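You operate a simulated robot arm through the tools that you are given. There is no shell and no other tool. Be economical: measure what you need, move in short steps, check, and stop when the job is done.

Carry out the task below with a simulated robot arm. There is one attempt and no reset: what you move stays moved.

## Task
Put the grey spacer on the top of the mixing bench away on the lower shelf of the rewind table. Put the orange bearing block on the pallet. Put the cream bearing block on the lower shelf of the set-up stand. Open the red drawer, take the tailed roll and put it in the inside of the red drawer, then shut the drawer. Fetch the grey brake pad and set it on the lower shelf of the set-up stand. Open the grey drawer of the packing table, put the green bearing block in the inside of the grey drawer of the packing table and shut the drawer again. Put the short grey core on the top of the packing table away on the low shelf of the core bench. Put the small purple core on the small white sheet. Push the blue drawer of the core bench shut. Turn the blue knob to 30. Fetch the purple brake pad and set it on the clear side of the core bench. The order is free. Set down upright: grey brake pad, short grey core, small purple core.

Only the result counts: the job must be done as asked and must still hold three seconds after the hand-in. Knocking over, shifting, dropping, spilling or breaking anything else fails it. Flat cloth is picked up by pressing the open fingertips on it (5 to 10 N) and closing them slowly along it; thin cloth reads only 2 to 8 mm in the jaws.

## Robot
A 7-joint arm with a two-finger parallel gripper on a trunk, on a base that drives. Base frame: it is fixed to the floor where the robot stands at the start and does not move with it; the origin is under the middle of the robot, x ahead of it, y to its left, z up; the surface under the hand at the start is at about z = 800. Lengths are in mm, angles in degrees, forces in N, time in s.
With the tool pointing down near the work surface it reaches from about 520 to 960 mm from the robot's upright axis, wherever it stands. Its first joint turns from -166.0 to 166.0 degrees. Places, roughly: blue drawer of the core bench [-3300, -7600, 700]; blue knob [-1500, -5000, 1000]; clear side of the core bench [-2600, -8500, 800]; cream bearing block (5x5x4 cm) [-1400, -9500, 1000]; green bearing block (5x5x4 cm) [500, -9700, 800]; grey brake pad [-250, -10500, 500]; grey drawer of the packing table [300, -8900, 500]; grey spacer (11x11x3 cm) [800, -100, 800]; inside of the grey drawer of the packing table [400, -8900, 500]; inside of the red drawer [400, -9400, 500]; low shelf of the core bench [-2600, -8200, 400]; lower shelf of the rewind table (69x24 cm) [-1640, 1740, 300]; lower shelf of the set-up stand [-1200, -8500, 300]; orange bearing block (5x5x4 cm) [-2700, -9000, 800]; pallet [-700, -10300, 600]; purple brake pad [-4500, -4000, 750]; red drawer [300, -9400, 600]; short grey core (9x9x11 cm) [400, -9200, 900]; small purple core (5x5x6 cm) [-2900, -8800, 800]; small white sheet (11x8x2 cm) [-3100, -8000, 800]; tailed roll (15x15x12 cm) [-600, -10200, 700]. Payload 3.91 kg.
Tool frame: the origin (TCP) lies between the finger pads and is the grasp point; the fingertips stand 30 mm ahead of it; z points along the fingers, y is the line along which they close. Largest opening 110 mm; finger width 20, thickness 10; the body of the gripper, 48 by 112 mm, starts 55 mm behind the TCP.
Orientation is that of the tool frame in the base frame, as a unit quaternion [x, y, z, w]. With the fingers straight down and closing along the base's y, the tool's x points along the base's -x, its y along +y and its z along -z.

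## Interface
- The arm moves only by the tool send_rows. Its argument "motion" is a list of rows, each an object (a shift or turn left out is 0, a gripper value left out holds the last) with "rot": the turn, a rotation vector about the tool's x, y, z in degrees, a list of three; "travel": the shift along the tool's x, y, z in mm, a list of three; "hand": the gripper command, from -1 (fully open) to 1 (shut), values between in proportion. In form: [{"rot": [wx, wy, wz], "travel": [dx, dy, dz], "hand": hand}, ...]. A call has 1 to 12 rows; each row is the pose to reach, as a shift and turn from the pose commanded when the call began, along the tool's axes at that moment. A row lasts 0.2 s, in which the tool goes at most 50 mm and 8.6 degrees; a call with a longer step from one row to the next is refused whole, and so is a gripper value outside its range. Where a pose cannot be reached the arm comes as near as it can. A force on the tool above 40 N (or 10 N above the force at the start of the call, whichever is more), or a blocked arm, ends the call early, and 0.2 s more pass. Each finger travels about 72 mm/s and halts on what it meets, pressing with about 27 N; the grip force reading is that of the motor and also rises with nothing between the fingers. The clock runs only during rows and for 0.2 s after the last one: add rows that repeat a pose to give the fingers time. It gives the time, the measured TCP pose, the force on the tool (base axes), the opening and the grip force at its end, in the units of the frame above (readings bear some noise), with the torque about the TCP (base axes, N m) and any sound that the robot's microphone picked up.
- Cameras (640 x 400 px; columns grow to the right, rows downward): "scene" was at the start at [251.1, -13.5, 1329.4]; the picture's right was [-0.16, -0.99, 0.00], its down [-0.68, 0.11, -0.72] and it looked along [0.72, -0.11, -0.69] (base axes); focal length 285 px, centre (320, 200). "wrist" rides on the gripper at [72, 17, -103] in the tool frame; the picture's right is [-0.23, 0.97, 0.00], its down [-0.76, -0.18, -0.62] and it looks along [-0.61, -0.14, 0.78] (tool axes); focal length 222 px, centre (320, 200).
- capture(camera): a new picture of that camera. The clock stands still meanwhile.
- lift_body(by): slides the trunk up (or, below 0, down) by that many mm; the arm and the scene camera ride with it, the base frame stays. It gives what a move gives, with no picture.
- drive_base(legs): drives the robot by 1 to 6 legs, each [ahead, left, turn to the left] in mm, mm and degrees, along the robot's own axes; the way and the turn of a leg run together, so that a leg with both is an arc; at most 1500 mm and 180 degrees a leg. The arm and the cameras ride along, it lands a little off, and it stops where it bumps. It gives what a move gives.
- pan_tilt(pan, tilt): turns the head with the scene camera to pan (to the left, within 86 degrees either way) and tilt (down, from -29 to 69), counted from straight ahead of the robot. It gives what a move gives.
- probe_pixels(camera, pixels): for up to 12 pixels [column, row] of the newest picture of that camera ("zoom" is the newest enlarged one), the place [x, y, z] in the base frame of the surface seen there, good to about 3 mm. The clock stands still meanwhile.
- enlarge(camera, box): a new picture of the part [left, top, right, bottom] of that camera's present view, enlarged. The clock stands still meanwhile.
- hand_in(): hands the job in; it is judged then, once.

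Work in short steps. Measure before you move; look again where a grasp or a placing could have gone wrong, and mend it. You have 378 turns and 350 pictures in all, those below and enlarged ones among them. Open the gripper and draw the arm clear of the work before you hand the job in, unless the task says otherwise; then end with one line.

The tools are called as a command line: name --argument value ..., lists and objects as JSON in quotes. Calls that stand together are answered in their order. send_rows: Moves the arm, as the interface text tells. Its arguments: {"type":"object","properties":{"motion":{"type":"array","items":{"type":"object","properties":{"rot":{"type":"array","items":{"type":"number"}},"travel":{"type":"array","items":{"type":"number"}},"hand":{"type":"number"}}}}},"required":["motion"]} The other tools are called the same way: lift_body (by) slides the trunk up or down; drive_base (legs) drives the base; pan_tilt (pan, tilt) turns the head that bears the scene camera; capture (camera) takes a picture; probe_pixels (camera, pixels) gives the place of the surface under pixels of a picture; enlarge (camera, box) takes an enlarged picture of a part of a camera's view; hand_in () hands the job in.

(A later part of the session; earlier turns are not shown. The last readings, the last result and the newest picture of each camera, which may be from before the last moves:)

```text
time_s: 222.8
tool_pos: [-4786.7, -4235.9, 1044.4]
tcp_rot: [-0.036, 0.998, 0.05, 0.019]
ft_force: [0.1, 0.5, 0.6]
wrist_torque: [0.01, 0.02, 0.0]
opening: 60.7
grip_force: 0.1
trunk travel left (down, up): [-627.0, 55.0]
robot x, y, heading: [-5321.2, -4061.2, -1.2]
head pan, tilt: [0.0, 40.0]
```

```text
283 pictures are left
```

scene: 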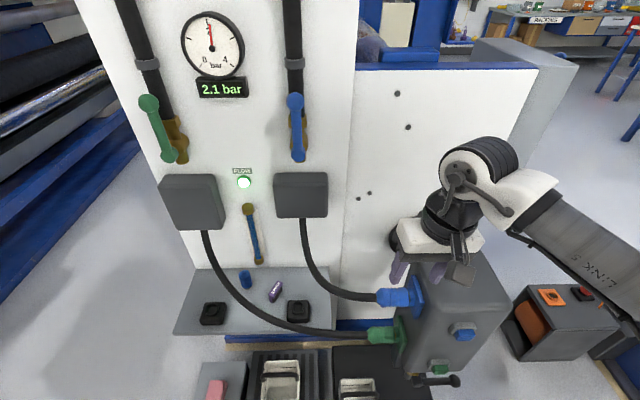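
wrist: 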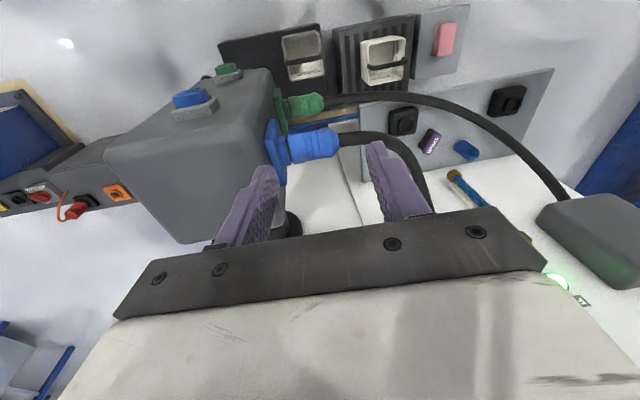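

The purple brake pad is the small block at (275,291) on the shelf, between cables. I enlarge and probe.

enlarge --camera "scene" --box '[180, 230, 360, 350]'

probe_pixels --camera "scene" --pixels '[[275, 291], [270, 299], [281, 283], [245, 280], [299, 305], [212, 312], [260, 265], [240, 290], [265, 318], [330, 290], [215, 285], [305, 260]]'

```text
3.33 times, centred on (270, 290) of scene
```

zoom: 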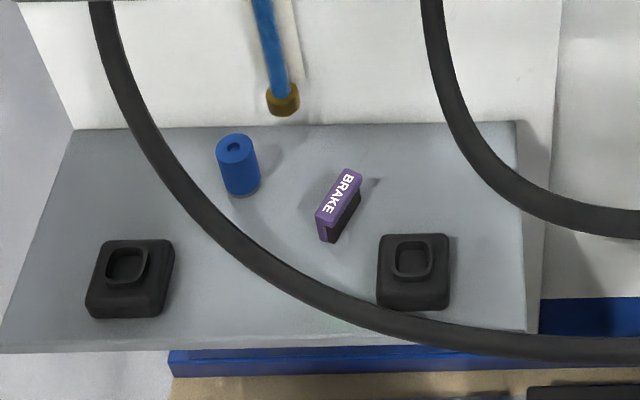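

```text
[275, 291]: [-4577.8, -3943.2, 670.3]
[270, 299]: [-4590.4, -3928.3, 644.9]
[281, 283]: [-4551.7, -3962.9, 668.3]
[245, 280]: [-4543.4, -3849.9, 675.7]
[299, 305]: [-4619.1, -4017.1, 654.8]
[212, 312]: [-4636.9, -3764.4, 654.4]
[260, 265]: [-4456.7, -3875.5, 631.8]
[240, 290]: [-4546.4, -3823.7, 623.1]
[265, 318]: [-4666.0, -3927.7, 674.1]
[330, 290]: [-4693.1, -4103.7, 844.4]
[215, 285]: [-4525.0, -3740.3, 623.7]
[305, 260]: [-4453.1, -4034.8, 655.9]
```

The pad stands on edge at ~(−4571,−3945), top z 670, long axis along (0.73,−0.68). I measure the cables and the pipe handle around it.

probe_pixels --camera "zoom" --pixels '[[105, 30], [125, 90], [172, 180], [215, 230], [250, 257], [300, 290], [380, 320], [435, 40], [455, 120], [490, 170], [560, 210], [283, 100]]'

probe_pixels --camera "zoom" --pixels '[[345, 175], [357, 185], [320, 215], [328, 240], [345, 225], [340, 195], [240, 150], [430, 245], [390, 250], [270, 20], [500, 330], [200, 345]]'

```text
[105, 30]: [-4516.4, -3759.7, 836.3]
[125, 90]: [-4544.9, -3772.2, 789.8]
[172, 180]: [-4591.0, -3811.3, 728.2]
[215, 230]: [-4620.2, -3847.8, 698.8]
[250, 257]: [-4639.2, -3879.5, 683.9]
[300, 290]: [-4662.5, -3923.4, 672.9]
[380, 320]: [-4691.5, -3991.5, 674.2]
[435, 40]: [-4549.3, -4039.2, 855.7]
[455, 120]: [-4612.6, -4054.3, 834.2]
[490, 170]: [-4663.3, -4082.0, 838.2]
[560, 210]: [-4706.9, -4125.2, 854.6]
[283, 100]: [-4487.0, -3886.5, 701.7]
```

```text
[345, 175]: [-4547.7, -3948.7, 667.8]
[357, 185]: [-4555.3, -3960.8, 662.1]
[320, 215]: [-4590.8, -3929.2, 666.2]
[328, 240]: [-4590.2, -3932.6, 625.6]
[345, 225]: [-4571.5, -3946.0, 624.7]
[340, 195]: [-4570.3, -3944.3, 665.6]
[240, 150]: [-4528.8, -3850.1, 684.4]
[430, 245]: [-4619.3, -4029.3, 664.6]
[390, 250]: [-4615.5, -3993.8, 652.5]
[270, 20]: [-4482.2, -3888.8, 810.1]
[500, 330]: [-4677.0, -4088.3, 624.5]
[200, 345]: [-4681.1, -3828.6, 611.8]
```

Cable 1 passes in front at z≈680, cable 2 at y<−4040. Approaching along the pad's long axis from (−5310,−3528) with heading −29° keeps hand and forearm clear. I drive there.

drive_base --legs '[[0, 533, 0], [0, 0, -28]]'

capture --camera "scene"

```text
time_s: 228.9
tool_pos: [-4921.9, -3935.9, 1045.4]
tcp_rot: [0.21, 0.976, 0.044, 0.031]
ft_force: [0.3, -0.5, 0.5]
wrist_torque: [-0.02, 0.0, 0.02]
opening: 60.4
grip_force: 0.1
trunk travel left (down, up): [-627.0, 55.0]
robot x, y, heading: [-5309.9, -3523.9, -29.9]
head pan, tilt: [0.0, 40.0]
```

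```text
281 pictures are left
```

scene: 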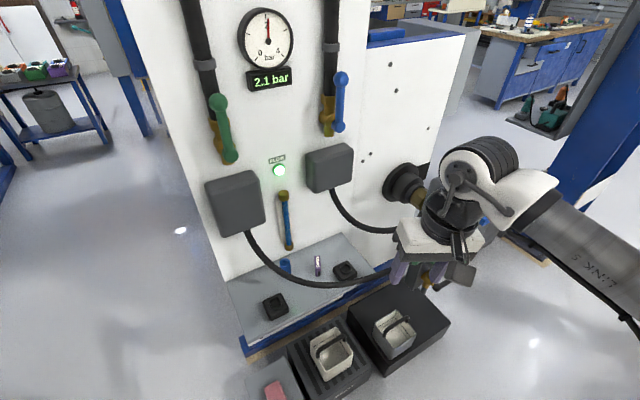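

I refine the pad's pose from this side.

enlarge --camera "scene" --box '[240, 220, 400, 330]'

probe_pixels --camera "scene" --pixels '[[317, 260], [317, 270], [317, 256], [287, 262], [345, 268], [290, 282], [320, 287], [350, 285], [380, 275], [360, 225], [285, 240]]'

```text
3.64 times, centred on (320, 275) of scene
```

zoom: 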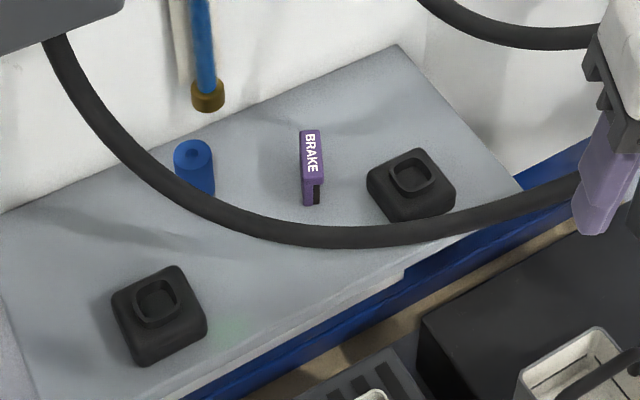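

```text
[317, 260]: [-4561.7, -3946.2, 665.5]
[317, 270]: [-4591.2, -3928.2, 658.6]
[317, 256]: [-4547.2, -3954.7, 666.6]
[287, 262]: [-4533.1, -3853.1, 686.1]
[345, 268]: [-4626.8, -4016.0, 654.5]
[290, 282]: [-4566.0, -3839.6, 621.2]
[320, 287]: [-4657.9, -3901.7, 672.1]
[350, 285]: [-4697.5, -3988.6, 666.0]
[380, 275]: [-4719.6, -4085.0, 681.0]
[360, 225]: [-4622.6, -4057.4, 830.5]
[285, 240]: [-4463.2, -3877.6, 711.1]
```

The pad's centre is (−4569,−3942). I check how far the boxes and pipes above protrude before going over it.

probe_pixels --camera "scene" --pixels '[[308, 165], [312, 188], [330, 170], [262, 195], [258, 225], [285, 195], [340, 100], [325, 135], [288, 245], [350, 155]]'

```text
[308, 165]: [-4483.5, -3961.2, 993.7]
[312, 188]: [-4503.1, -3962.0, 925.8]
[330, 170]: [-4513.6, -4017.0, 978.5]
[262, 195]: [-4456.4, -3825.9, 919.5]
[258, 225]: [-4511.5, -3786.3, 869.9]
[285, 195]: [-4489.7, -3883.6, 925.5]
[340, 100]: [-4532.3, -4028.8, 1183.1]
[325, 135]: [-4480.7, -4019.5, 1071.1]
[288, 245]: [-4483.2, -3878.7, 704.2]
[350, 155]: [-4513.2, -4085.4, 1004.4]
```

Box 2's corner is only ~55 mm from a vertical tool, so I lean the tool 20° back. I go to a start point 140 mm back along the approach line.

send_rows --motion '[{"travel": [-31, 26, 4], "rot": [1.1, -3, 0.7], "hand": 0.2}, {"travel": [-62, 52, 8], "rot": [2.2, -6, 1.4]}, {"travel": [-93, 78, 12], "rot": [3.3, -9, 2.0]}, {"travel": [-124, 104, 16], "rot": [4.4, -12, 2.7]}, {"travel": [-155, 130, 20], "rot": [5.5, -15, 3.4]}, {"travel": [-184.5, 154.6, 23.2], "rot": [6.5, -17.7, 4.0]}, {"travel": [-184.5, 154.6, 23.2], "rot": [6.5, -17.7, 4.0]}]'

capture --camera "scene"

capture --camera "wrist"

```text
time_s: 230.5
tool_pos: [-4687.3, -3870.3, 1044.5]
tcp_rot: [0.251, 0.952, -0.043, 0.167]
ft_force: [0.8, 0.5, -0.1]
wrist_torque: [0.0, -0.01, 0.05]
opening: 44.1
grip_force: 0.0
trunk travel left (down, up): [-627.0, 55.0]
robot x, y, heading: [-5309.8, -3526.7, -29.6]
head pan, tilt: [0.0, 40.0]
```

```text
279 pictures are left
```

scene: 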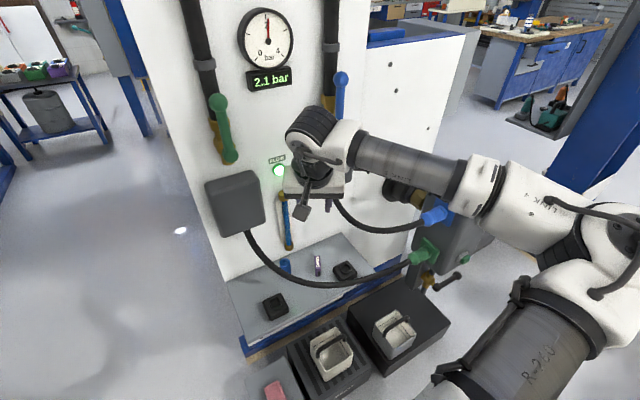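

```text
278 pictures are left
```

wrist: 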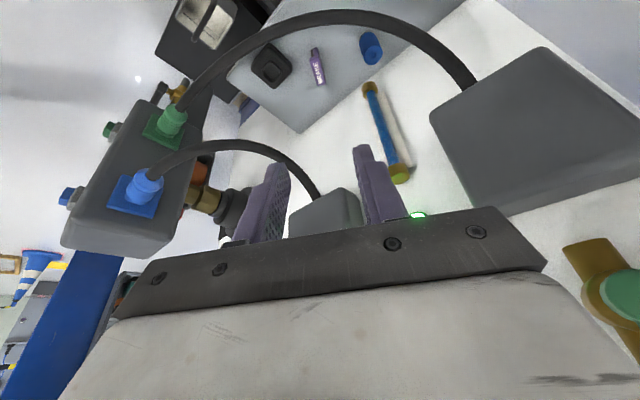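

I check the forearm's height and place against the motor box and plugs below it.

probe_pixels --camera "scene" --pixels '[[380, 155], [430, 175], [480, 190], [540, 215], [600, 240], [432, 214], [425, 252], [460, 240], [345, 140], [318, 125], [480, 235]]'

```text
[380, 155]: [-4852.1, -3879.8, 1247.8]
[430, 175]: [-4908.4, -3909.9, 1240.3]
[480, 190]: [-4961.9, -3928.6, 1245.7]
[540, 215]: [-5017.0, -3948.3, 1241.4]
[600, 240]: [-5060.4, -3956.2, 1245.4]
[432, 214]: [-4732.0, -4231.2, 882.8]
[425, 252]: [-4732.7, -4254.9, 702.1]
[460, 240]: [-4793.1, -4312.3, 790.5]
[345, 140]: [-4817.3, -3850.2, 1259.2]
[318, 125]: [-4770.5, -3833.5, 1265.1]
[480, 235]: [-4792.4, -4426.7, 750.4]
```

No conflict there. I lower the trunk 250 mm, go forward over the pad, and check before descending.

lift_body --by -250

send_rows --motion '[{"travel": [-33, -1, 12]}, {"travel": [-66, -2, 24]}, {"travel": [-99, -3, 36]}, {"travel": [-129.8, -4.2, 46.9]}, {"travel": [-129.8, -4.2, 46.9]}]'

capture --camera "wrist"

capture --camera "scene"

```text
time_s: 233.1
tool_pos: [-4687.6, -3869.0, 793.6]
tcp_rot: [0.25, 0.953, -0.043, 0.168]
ft_force: [0.1, 0.2, -1.0]
wrist_torque: [0.0, 0.0, -0.02]
opening: 44.0
grip_force: 0.1
trunk travel left (down, up): [-377.0, 305.0]
robot x, y, heading: [-5305.6, -3528.3, -29.9]
head pan, tilt: [0.0, 40.0]
```

```text
time_s: 234.3
tool_pos: [-4569.5, -3942.1, 793.0]
tcp_rot: [0.25, 0.953, -0.044, 0.168]
ft_force: [-0.3, -0.4, -0.3]
wrist_torque: [0.0, 0.02, -0.01]
opening: 44.1
grip_force: 0.0
trunk travel left (down, up): [-377.0, 305.0]
robot x, y, heading: [-5310.2, -3528.7, -29.9]
head pan, tilt: [0.0, 40.0]
```

```text
277 pictures are left
```

wrist: 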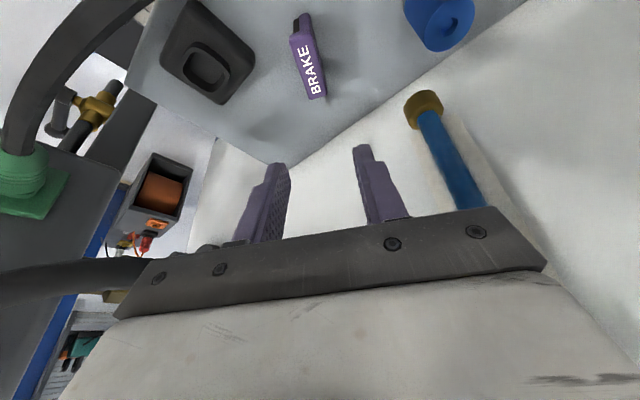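

```text
276 pictures are left
```

scene: 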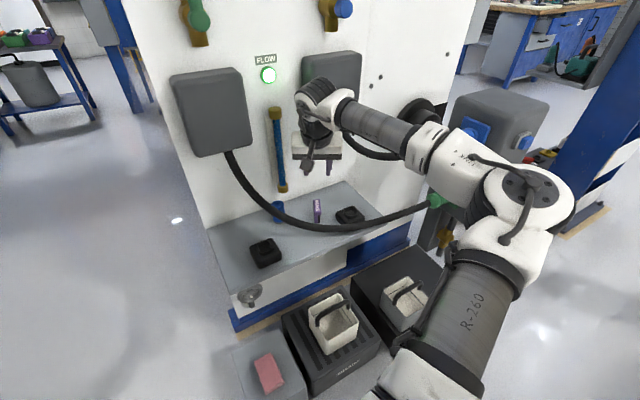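

I verify the pad's line in the wrist view before descending.

probe_pixels --camera "wrist" --pixels '[[317, 95], [300, 30], [308, 62], [293, 40], [325, 90]]'

send_rows --motion '[{"travel": [11, 0, 31]}, {"travel": [22, 0, 62]}, {"travel": [32, 0, 88]}, {"travel": [32, 0, 88]}]'

capture --camera "wrist"

```text
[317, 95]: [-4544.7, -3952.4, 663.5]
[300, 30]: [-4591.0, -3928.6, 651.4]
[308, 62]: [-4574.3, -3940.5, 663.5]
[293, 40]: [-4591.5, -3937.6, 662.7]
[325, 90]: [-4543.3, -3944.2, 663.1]
```

```text
time_s: 235.3
tool_pos: [-4569.2, -3940.7, 699.7]
tcp_rot: [0.25, 0.953, -0.044, 0.168]
ft_force: [0.3, 0.6, 0.4]
wrist_torque: [-0.01, -0.02, 0.01]
opening: 43.9
grip_force: 0.0
trunk travel left (down, up): [-377.0, 305.0]
robot x, y, heading: [-5308.7, -3528.7, -29.7]
head pan, tilt: [0.0, 40.0]
```

```text
275 pictures are left
```

wrist: 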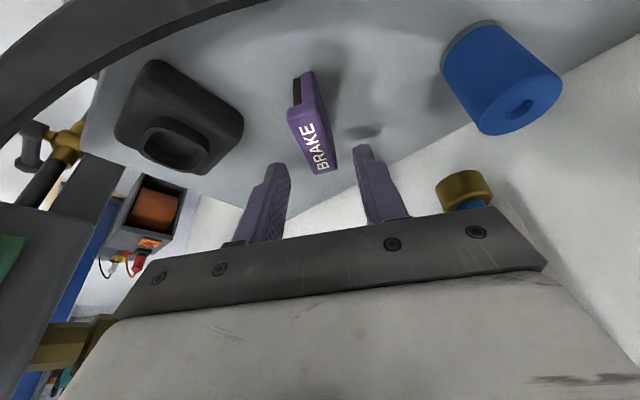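

Aligned. I descend 40 mm more and close.

send_rows --motion '[{"travel": [5, -0.5, 13]}, {"travel": [10, -1, 26]}, {"travel": [13.2, -1, 36.5]}, {"travel": [13.2, -1, 36.5]}, {"travel": [13.2, -1, 36.5], "hand": 0.6}, {"travel": [13.2, -1, 36.5], "hand": 1}, {"travel": [13.2, -1, 36.5], "hand": 1}, {"travel": [13.2, -1, 36.5], "hand": 1}]'

capture --camera "wrist"

```text
time_s: 237.1
tool_pos: [-4569.3, -3941.6, 661.4]
tcp_rot: [0.25, 0.953, -0.044, 0.167]
ft_force: [-0.4, -0.6, -0.5]
wrist_torque: [-0.04, -0.08, -0.01]
opening: 19.5
grip_force: 27.1
trunk travel left (down, up): [-377.0, 305.0]
robot x, y, heading: [-5305.6, -3527.3, -29.9]
head pan, tilt: [0.0, 40.0]
```

```text
274 pictures are left
```

wrist: 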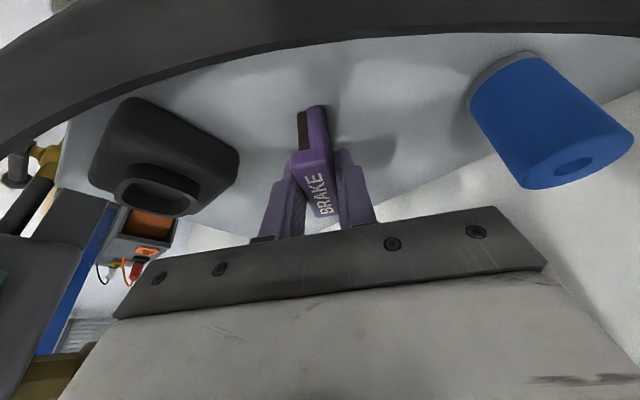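

Gripped (19.5 mm). I reverse: up, then back along the same way.

send_rows --motion '[{"travel": [-12, 0, -34]}, {"travel": [-24, 0, -68]}, {"travel": [-36, 0, -100]}, {"travel": [-46, 0, -127]}, {"travel": [-12, 2, -139]}, {"travel": [22, 3, -151]}, {"travel": [55, 4, -163]}, {"travel": [86, 5, -174]}, {"travel": [86, 5, -174]}]'

lift_body --by 250

capture --camera "wrist"

capture --camera "scene"

```text
time_s: 239.1
tool_pos: [-4689.0, -3870.1, 796.3]
tcp_rot: [0.249, 0.953, -0.043, 0.168]
ft_force: [0.6, 0.0, -2.2]
wrist_torque: [-0.01, 0.01, 0.0]
opening: 19.9
grip_force: 27.3
trunk travel left (down, up): [-377.0, 305.0]
robot x, y, heading: [-5307.2, -3523.7, -29.7]
head pan, tilt: [0.0, 40.0]
```

```text
time_s: 241.7
tool_pos: [-4688.4, -3869.8, 1046.2]
tcp_rot: [0.25, 0.953, -0.043, 0.168]
ft_force: [0.3, -0.7, -1.9]
wrist_torque: [0.02, 0.04, 0.01]
opening: 19.7
grip_force: 27.0
trunk travel left (down, up): [-627.0, 55.0]
robot x, y, heading: [-5309.1, -3523.9, -29.5]
head pan, tilt: [0.0, 40.0]
```

```text
273 pictures are left
```

wrist: 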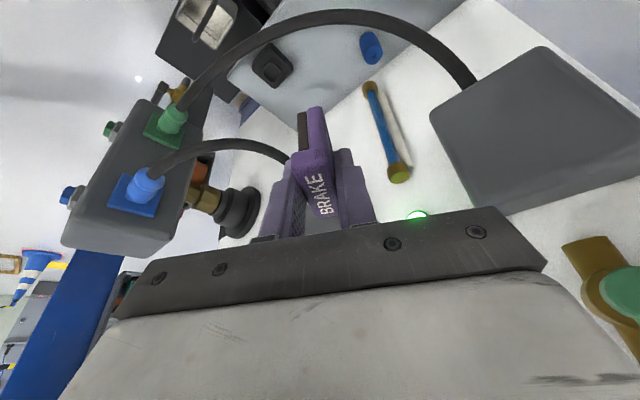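

```text
272 pictures are left
```

scene: 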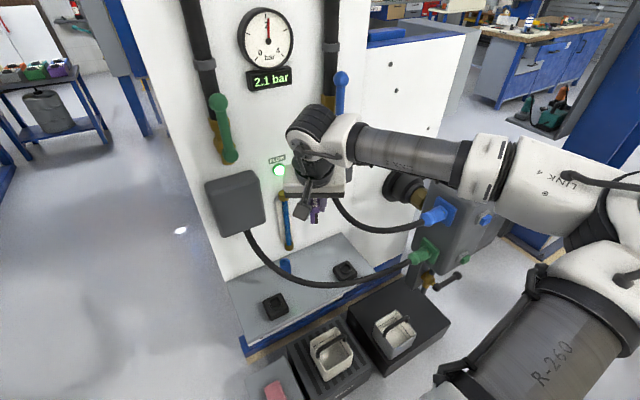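

Pad is secure. I pull the hand in, turn to −y and drive back down the passage.

send_rows --motion '[{"travel": [30, -10, -11]}, {"travel": [60, -20, -22]}, {"travel": [90, -30, -33]}, {"travel": [120, -40, -44]}, {"travel": [120, -40, -44]}]'

drive_base --legs '[[0, 0, -60.5], [1500, 20, 0], [1490, 0, 0]]'

pan_tilt --pan 20 --tilt 20

capture --camera "scene"

```text
time_s: 242.8
tool_pos: [-4819.2, -3844.3, 1045.1]
tcp_rot: [0.25, 0.953, -0.044, 0.167]
ft_force: [0.4, 0.2, -1.8]
wrist_torque: [0.01, 0.01, 0.0]
opening: 19.8
grip_force: 26.7
trunk travel left (down, up): [-627.0, 55.0]
robot x, y, heading: [-5307.7, -3529.5, -29.7]
head pan, tilt: [0.0, 40.0]
```

```text
refused: leg 2 is longer than a leg can be; nothing moved
```

```text
time_s: 243.7
tool_pos: [-4817.4, -3842.6, 1045.3]
tcp_rot: [0.25, 0.953, -0.044, 0.166]
ft_force: [-0.8, -0.4, -1.7]
wrist_torque: [0.01, 0.0, 0.01]
opening: 19.8
grip_force: 27.3
trunk travel left (down, up): [-627.0, 55.0]
robot x, y, heading: [-5309.8, -3523.0, -30.1]
head pan, tilt: [20.0, 20.0]
```

```text
271 pictures are left
```

scene: 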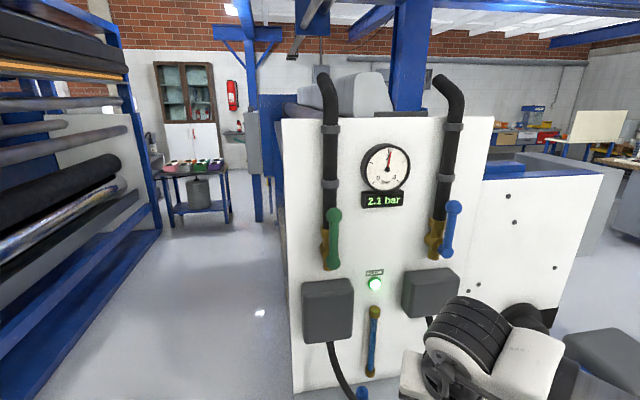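

Leg was a hair too long; redo with legs of 1490 mm.

drive_base --legs '[[0, 0, -60], [1490, 20, 0], [1490, 0, 0]]'

pan_tilt --pan 35 --tilt 20

capture --camera "scene"

```text
time_s: 260.8
tool_pos: [-5199.8, -7104.5, 1044.6]
tcp_rot: [0.675, 0.717, -0.119, 0.126]
ft_force: [-0.1, -0.1, -1.5]
wrist_torque: [0.03, -0.02, -0.01]
opening: 19.7
grip_force: 27.4
trunk travel left (down, up): [-627.0, 55.0]
robot x, y, heading: [-5200.8, -6526.2, -87.0]
head pan, tilt: [20.0, 20.0]
```

```text
time_s: 261.6
tool_pos: [-5200.5, -7104.4, 1046.1]
tcp_rot: [0.676, 0.717, -0.119, 0.125]
ft_force: [0.0, -0.4, -0.9]
wrist_torque: [-0.01, 0.01, 0.02]
opening: 19.9
grip_force: 26.9
trunk travel left (down, up): [-627.0, 55.0]
robot x, y, heading: [-5201.6, -6520.4, -87.0]
head pan, tilt: [35.0, 20.0]
```

```text
270 pictures are left
```

scene: 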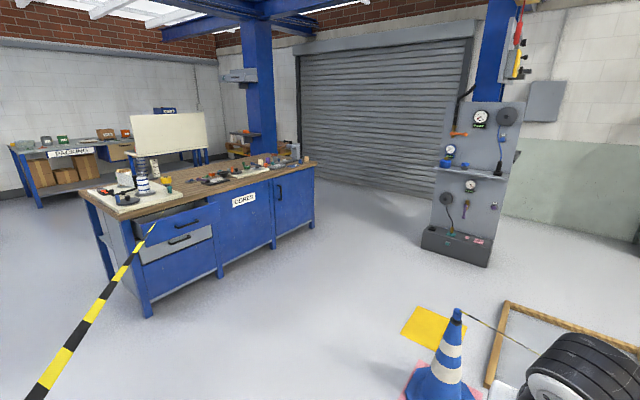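

A hazard tape runs to the bench corner at (150,235). I probe it and the bench features.

probe_pixels --camera "scene" --pixels '[[150, 230], [100, 300], [60, 355], [30, 395], [148, 315], [218, 277], [312, 228], [128, 165], [188, 215], [455, 350], [410, 240], [300, 165]]'

enlarge --camera "scene" --box '[70, 130, 330, 290]'

```text
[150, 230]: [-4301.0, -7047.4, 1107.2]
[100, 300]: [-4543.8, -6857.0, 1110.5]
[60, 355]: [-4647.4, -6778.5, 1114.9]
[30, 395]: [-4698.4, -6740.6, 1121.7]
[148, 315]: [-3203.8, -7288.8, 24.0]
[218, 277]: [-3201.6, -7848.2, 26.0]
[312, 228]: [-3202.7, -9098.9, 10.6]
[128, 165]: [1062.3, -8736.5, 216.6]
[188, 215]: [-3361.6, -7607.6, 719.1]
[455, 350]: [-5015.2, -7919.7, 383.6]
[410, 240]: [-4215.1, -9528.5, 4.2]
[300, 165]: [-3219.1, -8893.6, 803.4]
```

```text
2.46 times, centred on (200, 210) of scene
```

zoom: 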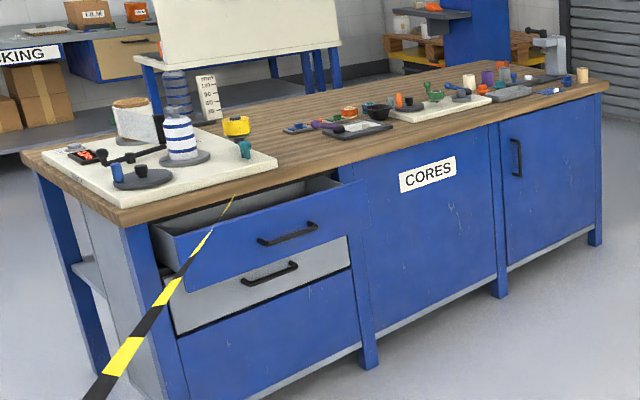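

The tape at z≈1110 passes very near the robot. I look left to see where it goes.

pan_tilt --pan 75 --tilt 15

capture --camera "scene"

pan_tilt --pan -60 --tilt 15

capture --camera "scene"

```text
time_s: 262.6
tool_pos: [-5201.0, -7104.8, 1043.8]
tcp_rot: [0.676, 0.716, -0.119, 0.126]
ft_force: [0.5, 0.3, -2.1]
wrist_torque: [0.02, -0.03, -0.03]
opening: 19.9
grip_force: 27.3
trunk travel left (down, up): [-627.0, 55.0]
robot x, y, heading: [-5201.1, -6523.3, -87.2]
head pan, tilt: [75.0, 15.0]
```

```text
268 pictures are left
```

scene: 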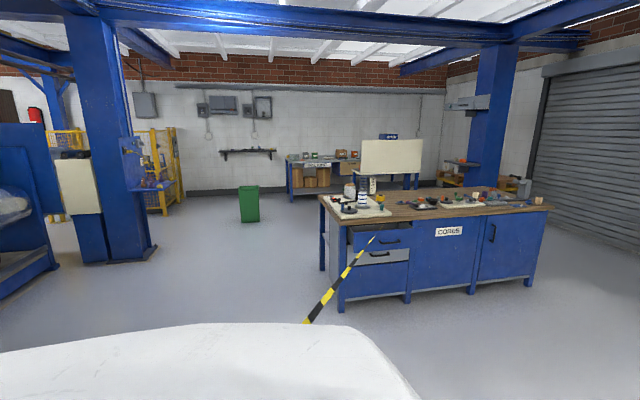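

```text
time_s: 264.8
tool_pos: [-5200.2, -7104.9, 1044.1]
tcp_rot: [0.676, 0.716, -0.119, 0.126]
ft_force: [-0.7, 0.1, -1.6]
wrist_torque: [-0.01, 0.06, -0.01]
opening: 19.9
grip_force: 26.4
trunk travel left (down, up): [-627.0, 55.0]
robot x, y, heading: [-5198.2, -6522.3, -86.9]
head pan, tilt: [-60.0, 15.0]
```

```text
267 pictures are left
```

scene: 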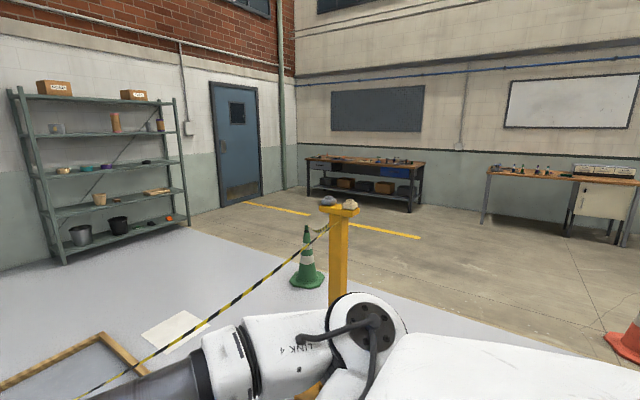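

The tape line runs post (−5976,−5724) → south-east right through where I drove, with no contact reported, so it doesn't obstruct. I drive to the bench's west side at (−4050,−7000), facing east.

drive_base --legs '[[0, 0, -3], [478, 1150, 0], [0, 0, 90], [0, -700, 0]]'

pan_tilt --pan 0 --tilt 35

capture --camera "scene"

```text
time_s: 283.9
tool_pos: [-3458.0, -7725.0, 1044.6]
tcp_rot: [-0.002, 0.985, 0.001, 0.172]
ft_force: [0.4, -1.0, -1.4]
wrist_torque: [0.01, 0.03, 0.01]
opening: 19.8
grip_force: 27.1
trunk travel left (down, up): [-627.0, 55.0]
robot x, y, heading: [-4038.5, -7693.4, -0.0]
head pan, tilt: [-60.0, 15.0]
```

```text
time_s: 285.2
tool_pos: [-3456.3, -7725.0, 1044.5]
tcp_rot: [-0.002, 0.985, 0.001, 0.174]
ft_force: [0.1, 0.2, -2.4]
wrist_torque: [-0.02, 0.02, -0.03]
opening: 19.6
grip_force: 27.3
trunk travel left (down, up): [-627.0, 55.0]
robot x, y, heading: [-4037.6, -7693.9, -0.2]
head pan, tilt: [0.0, 35.0]
```

```text
266 pictures are left
```

scene: 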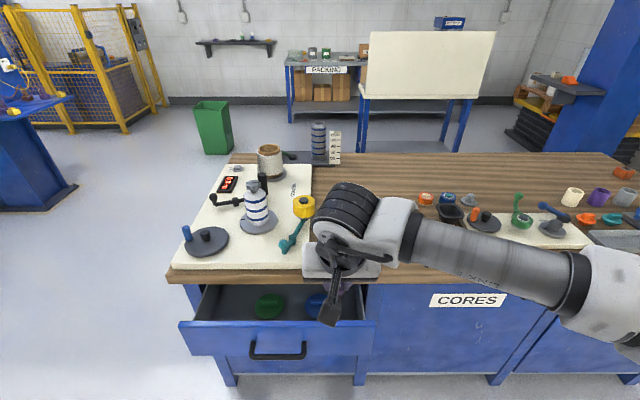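

I probe the bench top: clear far side, purple core (600,197), white sheet, drawer.

probe_pixels --camera "scene" --pixels '[[450, 165], [470, 185], [400, 157], [600, 197], [572, 195], [545, 230], [580, 243], [426, 198], [277, 345], [280, 335], [620, 170], [440, 250]]'

enlarge --camera "scene" --box '[400, 140, 640, 290]'

```text
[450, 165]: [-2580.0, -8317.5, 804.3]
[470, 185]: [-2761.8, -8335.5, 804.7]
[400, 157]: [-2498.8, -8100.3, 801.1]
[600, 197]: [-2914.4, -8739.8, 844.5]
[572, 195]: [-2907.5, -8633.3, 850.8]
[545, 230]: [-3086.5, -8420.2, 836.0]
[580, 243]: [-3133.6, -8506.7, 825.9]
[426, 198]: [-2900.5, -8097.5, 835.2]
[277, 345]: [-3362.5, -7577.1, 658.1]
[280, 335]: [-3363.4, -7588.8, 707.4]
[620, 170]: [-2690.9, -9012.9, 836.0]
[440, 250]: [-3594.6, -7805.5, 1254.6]
```

```text
2.67 times, centred on (520, 215) of scene
```

zoom: 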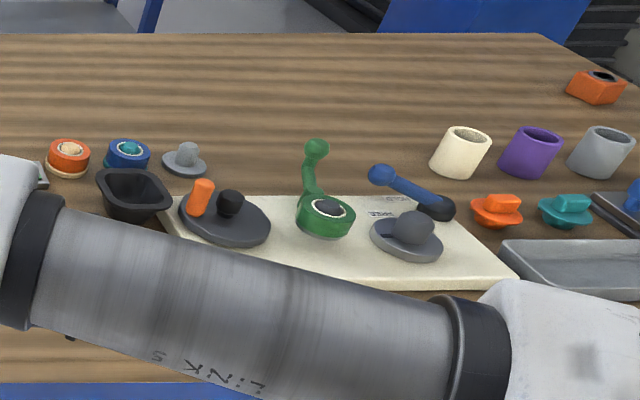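

Clear far side is free around (−2680,−8400). I drive to face it at (−3585,−8440).

drive_base --legs '[[0, -715, 0], [445, 0, 0]]'

capture --camera "scene"

```text
time_s: 293.6
tool_pos: [-3014.9, -8455.4, 1044.3]
tcp_rot: [0.001, 0.985, 0.0, 0.172]
ft_force: [-0.4, -0.1, -2.3]
wrist_torque: [-0.01, 0.02, 0.01]
opening: 20.0
grip_force: 27.3
trunk travel left (down, up): [-627.0, 55.0]
robot x, y, heading: [-3597.7, -8418.8, -0.7]
head pan, tilt: [0.0, 35.0]
```

```text
264 pictures are left
```

scene: 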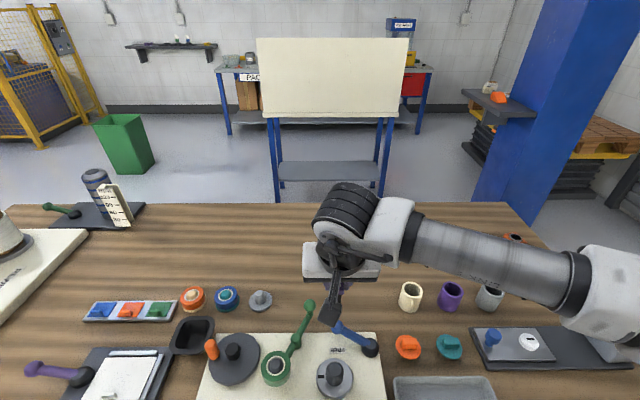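

I extend the hand to x≈−2680 at this height.

send_rows --motion '[{"travel": [-44, 0, 16]}, {"travel": [-88, 0, 32]}, {"travel": [-132, 0, 48]}, {"travel": [-176, 0, 64]}, {"travel": [-220, 0, 80]}, {"travel": [-264, 0, 96]}, {"travel": [-308, 0, 112]}, {"travel": [-308, 0, 112]}]'

lift_body --by -165

capture --camera "scene"

capture --camera "wrist"

```text
time_s: 295.4
tool_pos: [-2688.4, -8457.6, 1042.4]
tcp_rot: [0.001, 0.985, 0.0, 0.173]
ft_force: [-0.9, -1.2, -2.3]
wrist_torque: [0.03, -0.01, -0.03]
opening: 19.6
grip_force: 27.1
trunk travel left (down, up): [-627.0, 55.0]
robot x, y, heading: [-3597.7, -8419.5, -0.4]
head pan, tilt: [0.0, 35.0]
```

```text
time_s: 297.2
tool_pos: [-2687.5, -8458.8, 877.4]
tcp_rot: [0.001, 0.985, 0.0, 0.173]
ft_force: [0.9, 0.4, -1.1]
wrist_torque: [-0.05, 0.0, 0.0]
opening: 19.8
grip_force: 27.3
trunk travel left (down, up): [-462.0, 220.0]
robot x, y, heading: [-3591.3, -8421.6, -0.3]
head pan, tilt: [0.0, 35.0]
```

```text
263 pictures are left
```

scene: 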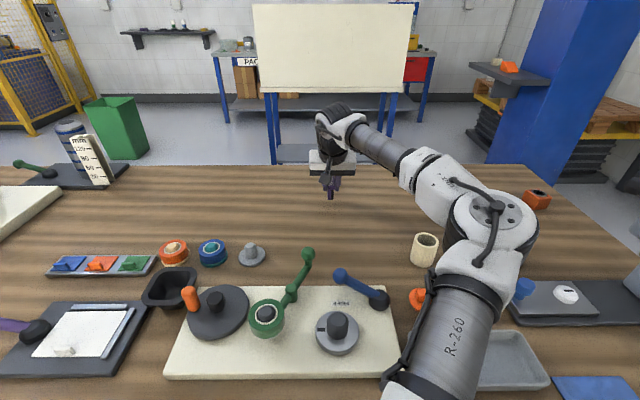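

```text
262 pictures are left
```

wrist: 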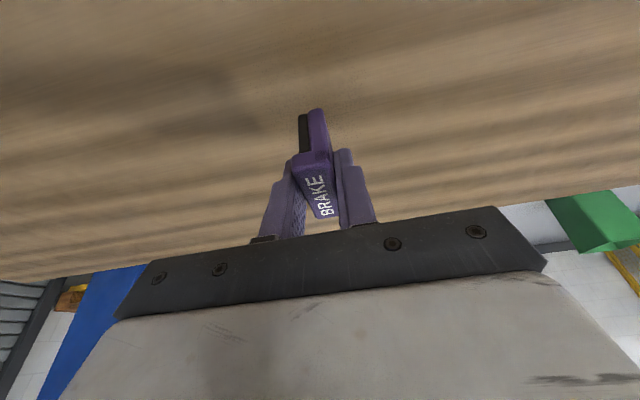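

I check the elbow and upper arm heights over the items before the last 38 mm.

probe_pixels --camera "scene" --pixels '[[460, 240], [430, 300], [500, 250], [455, 330], [425, 380], [425, 245], [418, 298], [405, 390]]'

```text
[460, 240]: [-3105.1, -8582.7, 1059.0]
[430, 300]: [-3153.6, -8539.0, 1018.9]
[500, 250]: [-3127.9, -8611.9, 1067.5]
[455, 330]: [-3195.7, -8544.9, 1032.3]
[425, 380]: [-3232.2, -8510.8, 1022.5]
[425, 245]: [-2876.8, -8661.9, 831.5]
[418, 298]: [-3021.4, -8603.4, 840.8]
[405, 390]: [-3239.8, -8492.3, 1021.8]
```

Plenty of margin. Lower 36 mm, then release gently.

lift_body --by -36

send_rows --motion '[{"travel": [0.4, 0, 1.2]}, {"travel": [0.7, 0, 2]}, {"travel": [0.7, 0, 2]}]'

capture --camera "wrist"

```text
time_s: 298.1
tool_pos: [-2688.5, -8457.5, 841.4]
tcp_rot: [0.001, 0.985, 0.0, 0.172]
ft_force: [-0.3, -0.4, -1.5]
wrist_torque: [-0.01, 0.02, -0.01]
opening: 19.6
grip_force: 27.6
trunk travel left (down, up): [-426.0, 256.0]
robot x, y, heading: [-3594.6, -8422.1, -0.5]
head pan, tilt: [0.0, 35.0]
```

```text
time_s: 298.9
tool_pos: [-2687.5, -8457.5, 840.9]
tcp_rot: [0.001, 0.985, 0.001, 0.173]
ft_force: [2.4, 0.4, 7.6]
wrist_torque: [0.05, 0.12, -0.04]
opening: 19.9
grip_force: 26.8
trunk travel left (down, up): [-426.0, 256.0]
robot x, y, heading: [-3596.6, -8418.7, -0.4]
head pan, tilt: [0.0, 35.0]
```

```text
261 pictures are left
```

wrist: 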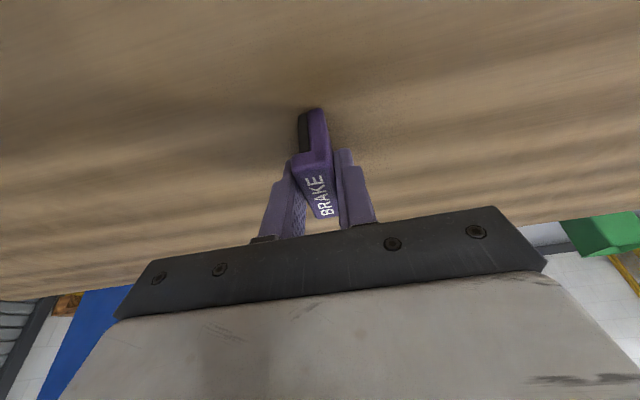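

Contact (7.6 N). Open the fingers and rise.

send_rows --motion '[{"hand": 0.8}, {"hand": 0.55}, {"hand": 0.45}, {"hand": 0.45}, {"travel": [-14, 0, -38]}, {"travel": [-28, 0, -78]}, {"travel": [-40, 0, -120]}, {"travel": [-40, 0, -120]}]'

capture --camera "wrist"

capture --camera "scene"

```text
time_s: 300.6
tool_pos: [-2692.9, -8457.5, 964.8]
tcp_rot: [0.0, 0.985, 0.0, 0.173]
ft_force: [-0.7, -0.4, 0.1]
wrist_torque: [-0.03, -0.02, -0.02]
opening: 30.2
grip_force: 0.1
trunk travel left (down, up): [-426.0, 256.0]
robot x, y, heading: [-3594.2, -8421.1, -0.8]
head pan, tilt: [0.0, 35.0]
```

```text
260 pictures are left
```

wrist: 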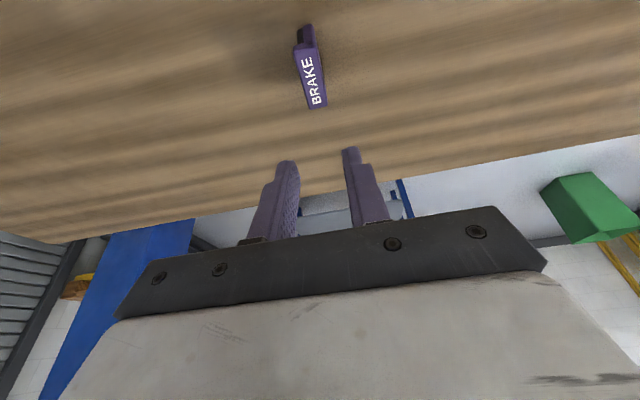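

```text
259 pictures are left
```

scene: 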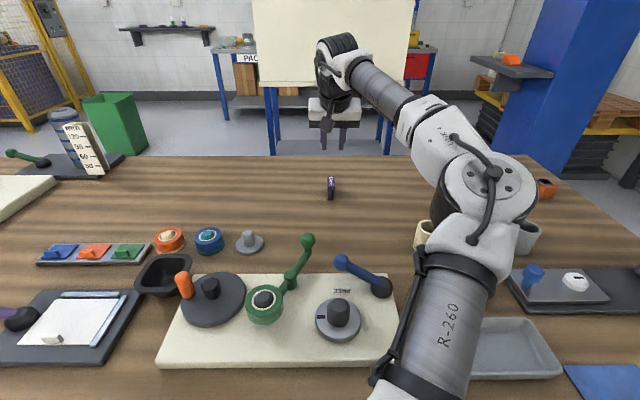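

The purple pad stands at (331,187) on the clear side. I pull the hand back and up and probe the sheet and cores.

send_rows --motion '[{"travel": [30, 0, -60], "rot": [0, 4, 0]}, {"travel": [60, 0, -110], "rot": [0, 8, 0]}, {"travel": [105, 0, -125], "rot": [0, 12, 0]}, {"travel": [150, 0, -141], "rot": [0, 16, 0]}, {"travel": [195, 0, -157], "rot": [0, 20, 0]}, {"travel": [240, 0, -173], "rot": [0, 20, 0]}, {"travel": [270, 0, -184], "rot": [0, 20, 0]}, {"travel": [270, 0, -184], "rot": [0, 20, 0]}]'

capture --camera "scene"

```text
refused: row 1 steps farther than a row can; nothing moved
```

```text
258 pictures are left
```

scene: 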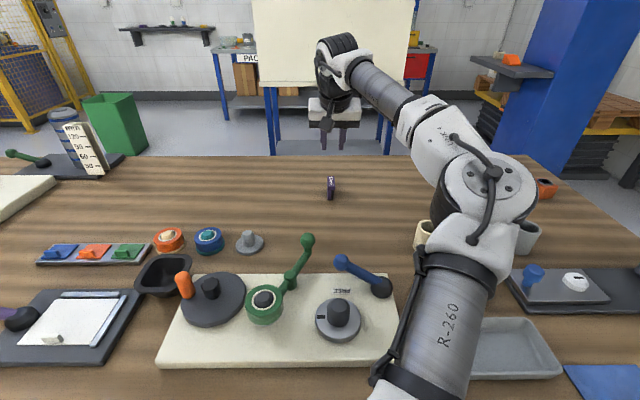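

Redo with shorter steps.

send_rows --motion '[{"travel": [20, 0, -40], "rot": [0, 4, 0]}, {"travel": [45, 0, -75], "rot": [0, 8, 0]}, {"travel": [80, 0, -105], "rot": [0, 12, 0]}, {"travel": [120, 0, -125], "rot": [0, 16, 0]}, {"travel": [160, 0, -143], "rot": [0, 20, 0]}, {"travel": [200, 0, -158], "rot": [0, 20, 0]}, {"travel": [240, 0, -173], "rot": [0, 20, 0]}, {"travel": [270, 0, -184], "rot": [0, 20, 0]}, {"travel": [270, 0, -184], "rot": [0, 20, 0]}]'

drive_base --legs '[[0, -320, 0]]'

capture --camera "scene"

capture --camera "wrist"

```text
time_s: 302.6
tool_pos: [-3008.4, -8455.5, 1047.6]
tcp_rot: [0.001, 1.0, 0.0, -0.001]
ft_force: [0.2, 0.1, 0.0]
wrist_torque: [-0.02, -0.01, 0.03]
opening: 30.3
grip_force: 0.1
trunk travel left (down, up): [-426.0, 256.0]
robot x, y, heading: [-3596.7, -8420.2, -0.5]
head pan, tilt: [0.0, 35.0]
```

```text
time_s: 305.7
tool_pos: [-3011.2, -8777.5, 1046.9]
tcp_rot: [0.001, 1.0, 0.0, -0.001]
ft_force: [-0.6, 0.2, 0.8]
wrist_torque: [0.02, -0.01, 0.02]
opening: 30.5
grip_force: 0.1
trunk travel left (down, up): [-426.0, 256.0]
robot x, y, heading: [-3599.5, -8738.3, -0.5]
head pan, tilt: [0.0, 35.0]
```

```text
257 pictures are left
```

scene: 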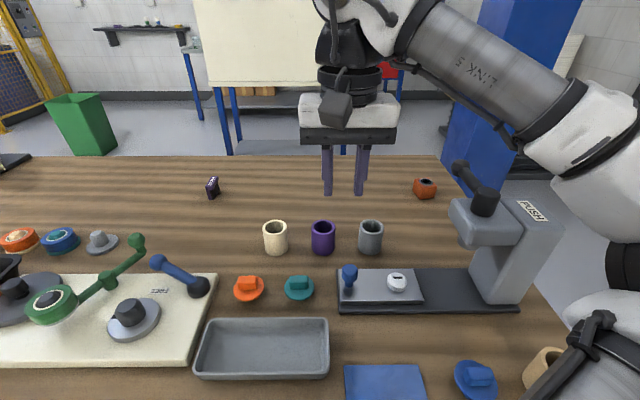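

```text
256 pictures are left
```

wrist: 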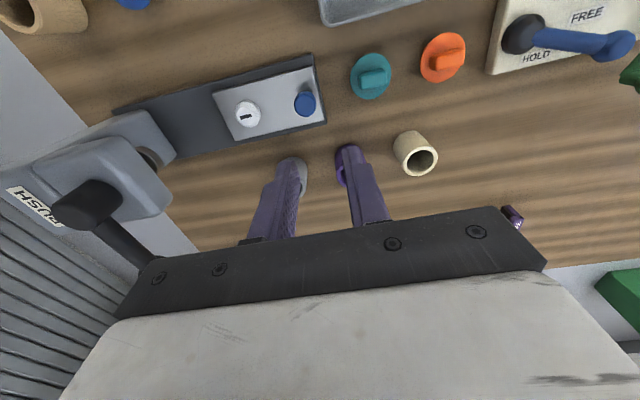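

I probe purple core (323,237), orange block (425,187), and the punch lever at (480,190).

probe_pixels --camera "scene" --pixels '[[323, 226], [323, 248], [314, 240], [332, 240], [275, 225], [371, 225], [425, 184], [424, 193], [470, 170], [530, 205], [600, 170], [600, 300]]'

enlarge --camera "scene" --box '[240, 160, 460, 310]'

```text
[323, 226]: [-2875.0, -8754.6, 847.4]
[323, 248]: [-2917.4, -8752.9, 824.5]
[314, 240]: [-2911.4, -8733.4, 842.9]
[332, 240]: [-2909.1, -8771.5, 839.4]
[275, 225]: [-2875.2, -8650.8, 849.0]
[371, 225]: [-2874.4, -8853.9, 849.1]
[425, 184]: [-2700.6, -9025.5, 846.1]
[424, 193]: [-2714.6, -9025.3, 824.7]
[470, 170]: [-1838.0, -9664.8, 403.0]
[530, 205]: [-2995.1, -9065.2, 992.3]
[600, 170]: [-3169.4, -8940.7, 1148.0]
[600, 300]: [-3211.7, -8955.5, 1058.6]
```

```text
2.67 times, centred on (350, 235) of scene
```

zoom: 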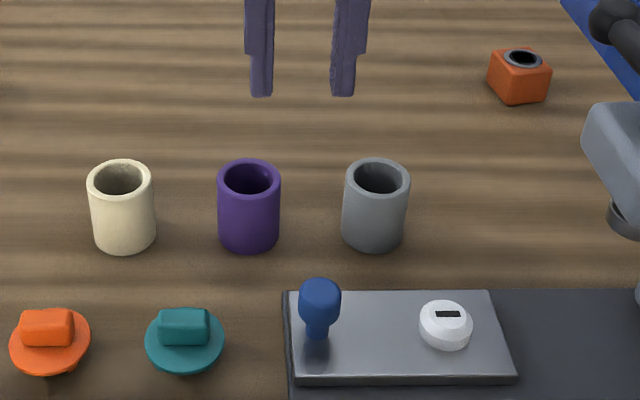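

Core centre ≈(−2894,−8753), top ~850. The elbow hangs over the punch, so I raise the trunk 200 mm and let the arm reach down.

lift_body --by 200

send_rows --motion '[{"travel": [-30, 6, 25], "hand": -0.3}, {"travel": [-60, 12, 55]}, {"travel": [-90, 18, 90]}, {"travel": [-116, 24, 130]}, {"travel": [-116, 24, 175]}, {"travel": [-116, 24, 220]}, {"travel": [-116, 24, 260]}, {"travel": [-116, 24, 300]}, {"travel": [-116, 24, 300]}]'

capture --camera "scene"

capture --camera "wrist"

```text
time_s: 307.9
tool_pos: [-3010.5, -8775.8, 1246.9]
tcp_rot: [0.002, 1.0, 0.0, -0.001]
ft_force: [0.1, -0.2, 0.4]
wrist_torque: [0.0, 0.02, 0.01]
opening: 30.4
grip_force: 0.2
trunk travel left (down, up): [-626.0, 56.0]
robot x, y, heading: [-3601.0, -8737.6, -0.5]
head pan, tilt: [0.0, 35.0]
```

```text
time_s: 309.9
tool_pos: [-2895.6, -8751.0, 947.8]
tcp_rot: [0.0, 1.0, 0.0, -0.001]
ft_force: [-0.3, -0.3, 0.4]
wrist_torque: [-0.01, -0.01, -0.02]
opening: 71.5
grip_force: 0.0
trunk travel left (down, up): [-626.0, 56.0]
robot x, y, heading: [-3600.0, -8737.1, -0.5]
head pan, tilt: [0.0, 35.0]
```

```text
254 pictures are left
```

scene: 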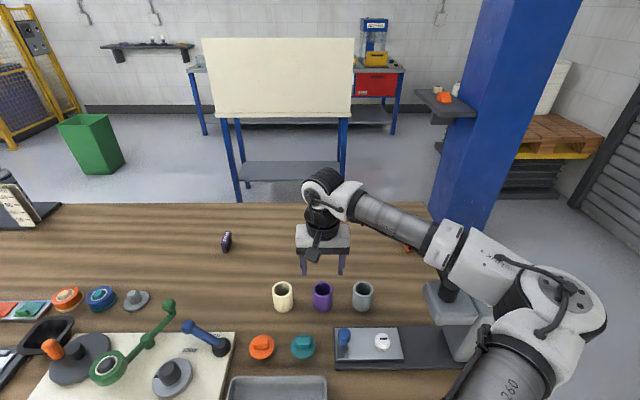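

```text
253 pictures are left
```

wrist: 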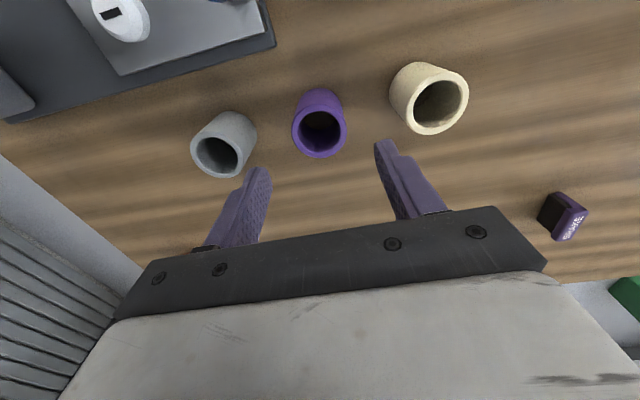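

I check forearm vs punch lever heights and the core centre from the wrist view.

probe_pixels --camera "scene" --pixels '[[448, 290], [455, 310], [490, 270], [440, 245], [545, 300], [500, 340], [480, 300]]'

probe_pixels --camera "wrist" --pixels '[[319, 90], [297, 122], [343, 122], [320, 156], [320, 145], [300, 135], [340, 135]]'

```text
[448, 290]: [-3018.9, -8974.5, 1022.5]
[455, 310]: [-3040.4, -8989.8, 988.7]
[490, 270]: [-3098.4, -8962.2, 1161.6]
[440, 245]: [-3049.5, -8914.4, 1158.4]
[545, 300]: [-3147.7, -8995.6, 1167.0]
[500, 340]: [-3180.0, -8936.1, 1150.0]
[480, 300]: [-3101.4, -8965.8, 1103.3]
```

```text
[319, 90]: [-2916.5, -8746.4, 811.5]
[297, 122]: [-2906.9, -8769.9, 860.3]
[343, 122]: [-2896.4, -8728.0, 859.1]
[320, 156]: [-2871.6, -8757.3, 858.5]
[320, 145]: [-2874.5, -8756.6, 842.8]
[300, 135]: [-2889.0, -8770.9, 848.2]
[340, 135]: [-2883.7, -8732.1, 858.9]
```

The punch lever (z≈1022 at y −8974) sits just under my elbow, so I shift the base 170 mm north and reach right instead.

drive_base --legs '[[0, 170, 0]]'

send_rows --motion '[{"travel": [0, -45, 0]}, {"travel": [0, -90, 0]}, {"travel": [0, -135, 0]}, {"travel": [0, -170, 0]}, {"travel": [0, -170, 0]}]'

capture --camera "scene"

```text
time_s: 311.8
tool_pos: [-2893.1, -8583.5, 947.8]
tcp_rot: [0.002, 1.0, 0.001, -0.001]
ft_force: [0.5, 0.0, 0.3]
wrist_torque: [0.0, 0.0, 0.0]
opening: 71.5
grip_force: 0.1
trunk travel left (down, up): [-626.0, 56.0]
robot x, y, heading: [-3593.8, -8566.1, -1.0]
head pan, tilt: [0.0, 35.0]
```

```text
time_s: 313.0
tool_pos: [-2891.2, -8751.9, 945.9]
tcp_rot: [0.001, 1.0, 0.001, -0.001]
ft_force: [-0.4, 0.4, -0.5]
wrist_torque: [-0.02, 0.02, -0.03]
opening: 71.7
grip_force: 0.1
trunk travel left (down, up): [-626.0, 56.0]
robot x, y, heading: [-3598.7, -8572.6, -1.0]
head pan, tilt: [0.0, 35.0]
```

```text
252 pictures are left
```

scene: 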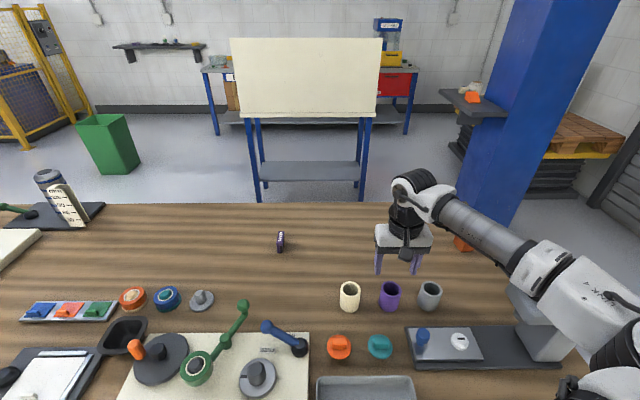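

I check again the forearm over the punch.

probe_pixels --camera "scene" --pixels '[[525, 310], [545, 340], [550, 265], [590, 290], [610, 370], [490, 235], [620, 310], [600, 340]]'

```text
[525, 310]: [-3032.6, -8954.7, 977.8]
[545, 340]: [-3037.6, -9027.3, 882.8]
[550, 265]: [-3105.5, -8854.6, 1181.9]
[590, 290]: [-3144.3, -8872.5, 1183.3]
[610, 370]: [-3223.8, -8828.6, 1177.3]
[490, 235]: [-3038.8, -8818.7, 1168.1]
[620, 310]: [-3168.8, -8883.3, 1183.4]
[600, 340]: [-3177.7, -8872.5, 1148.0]
```

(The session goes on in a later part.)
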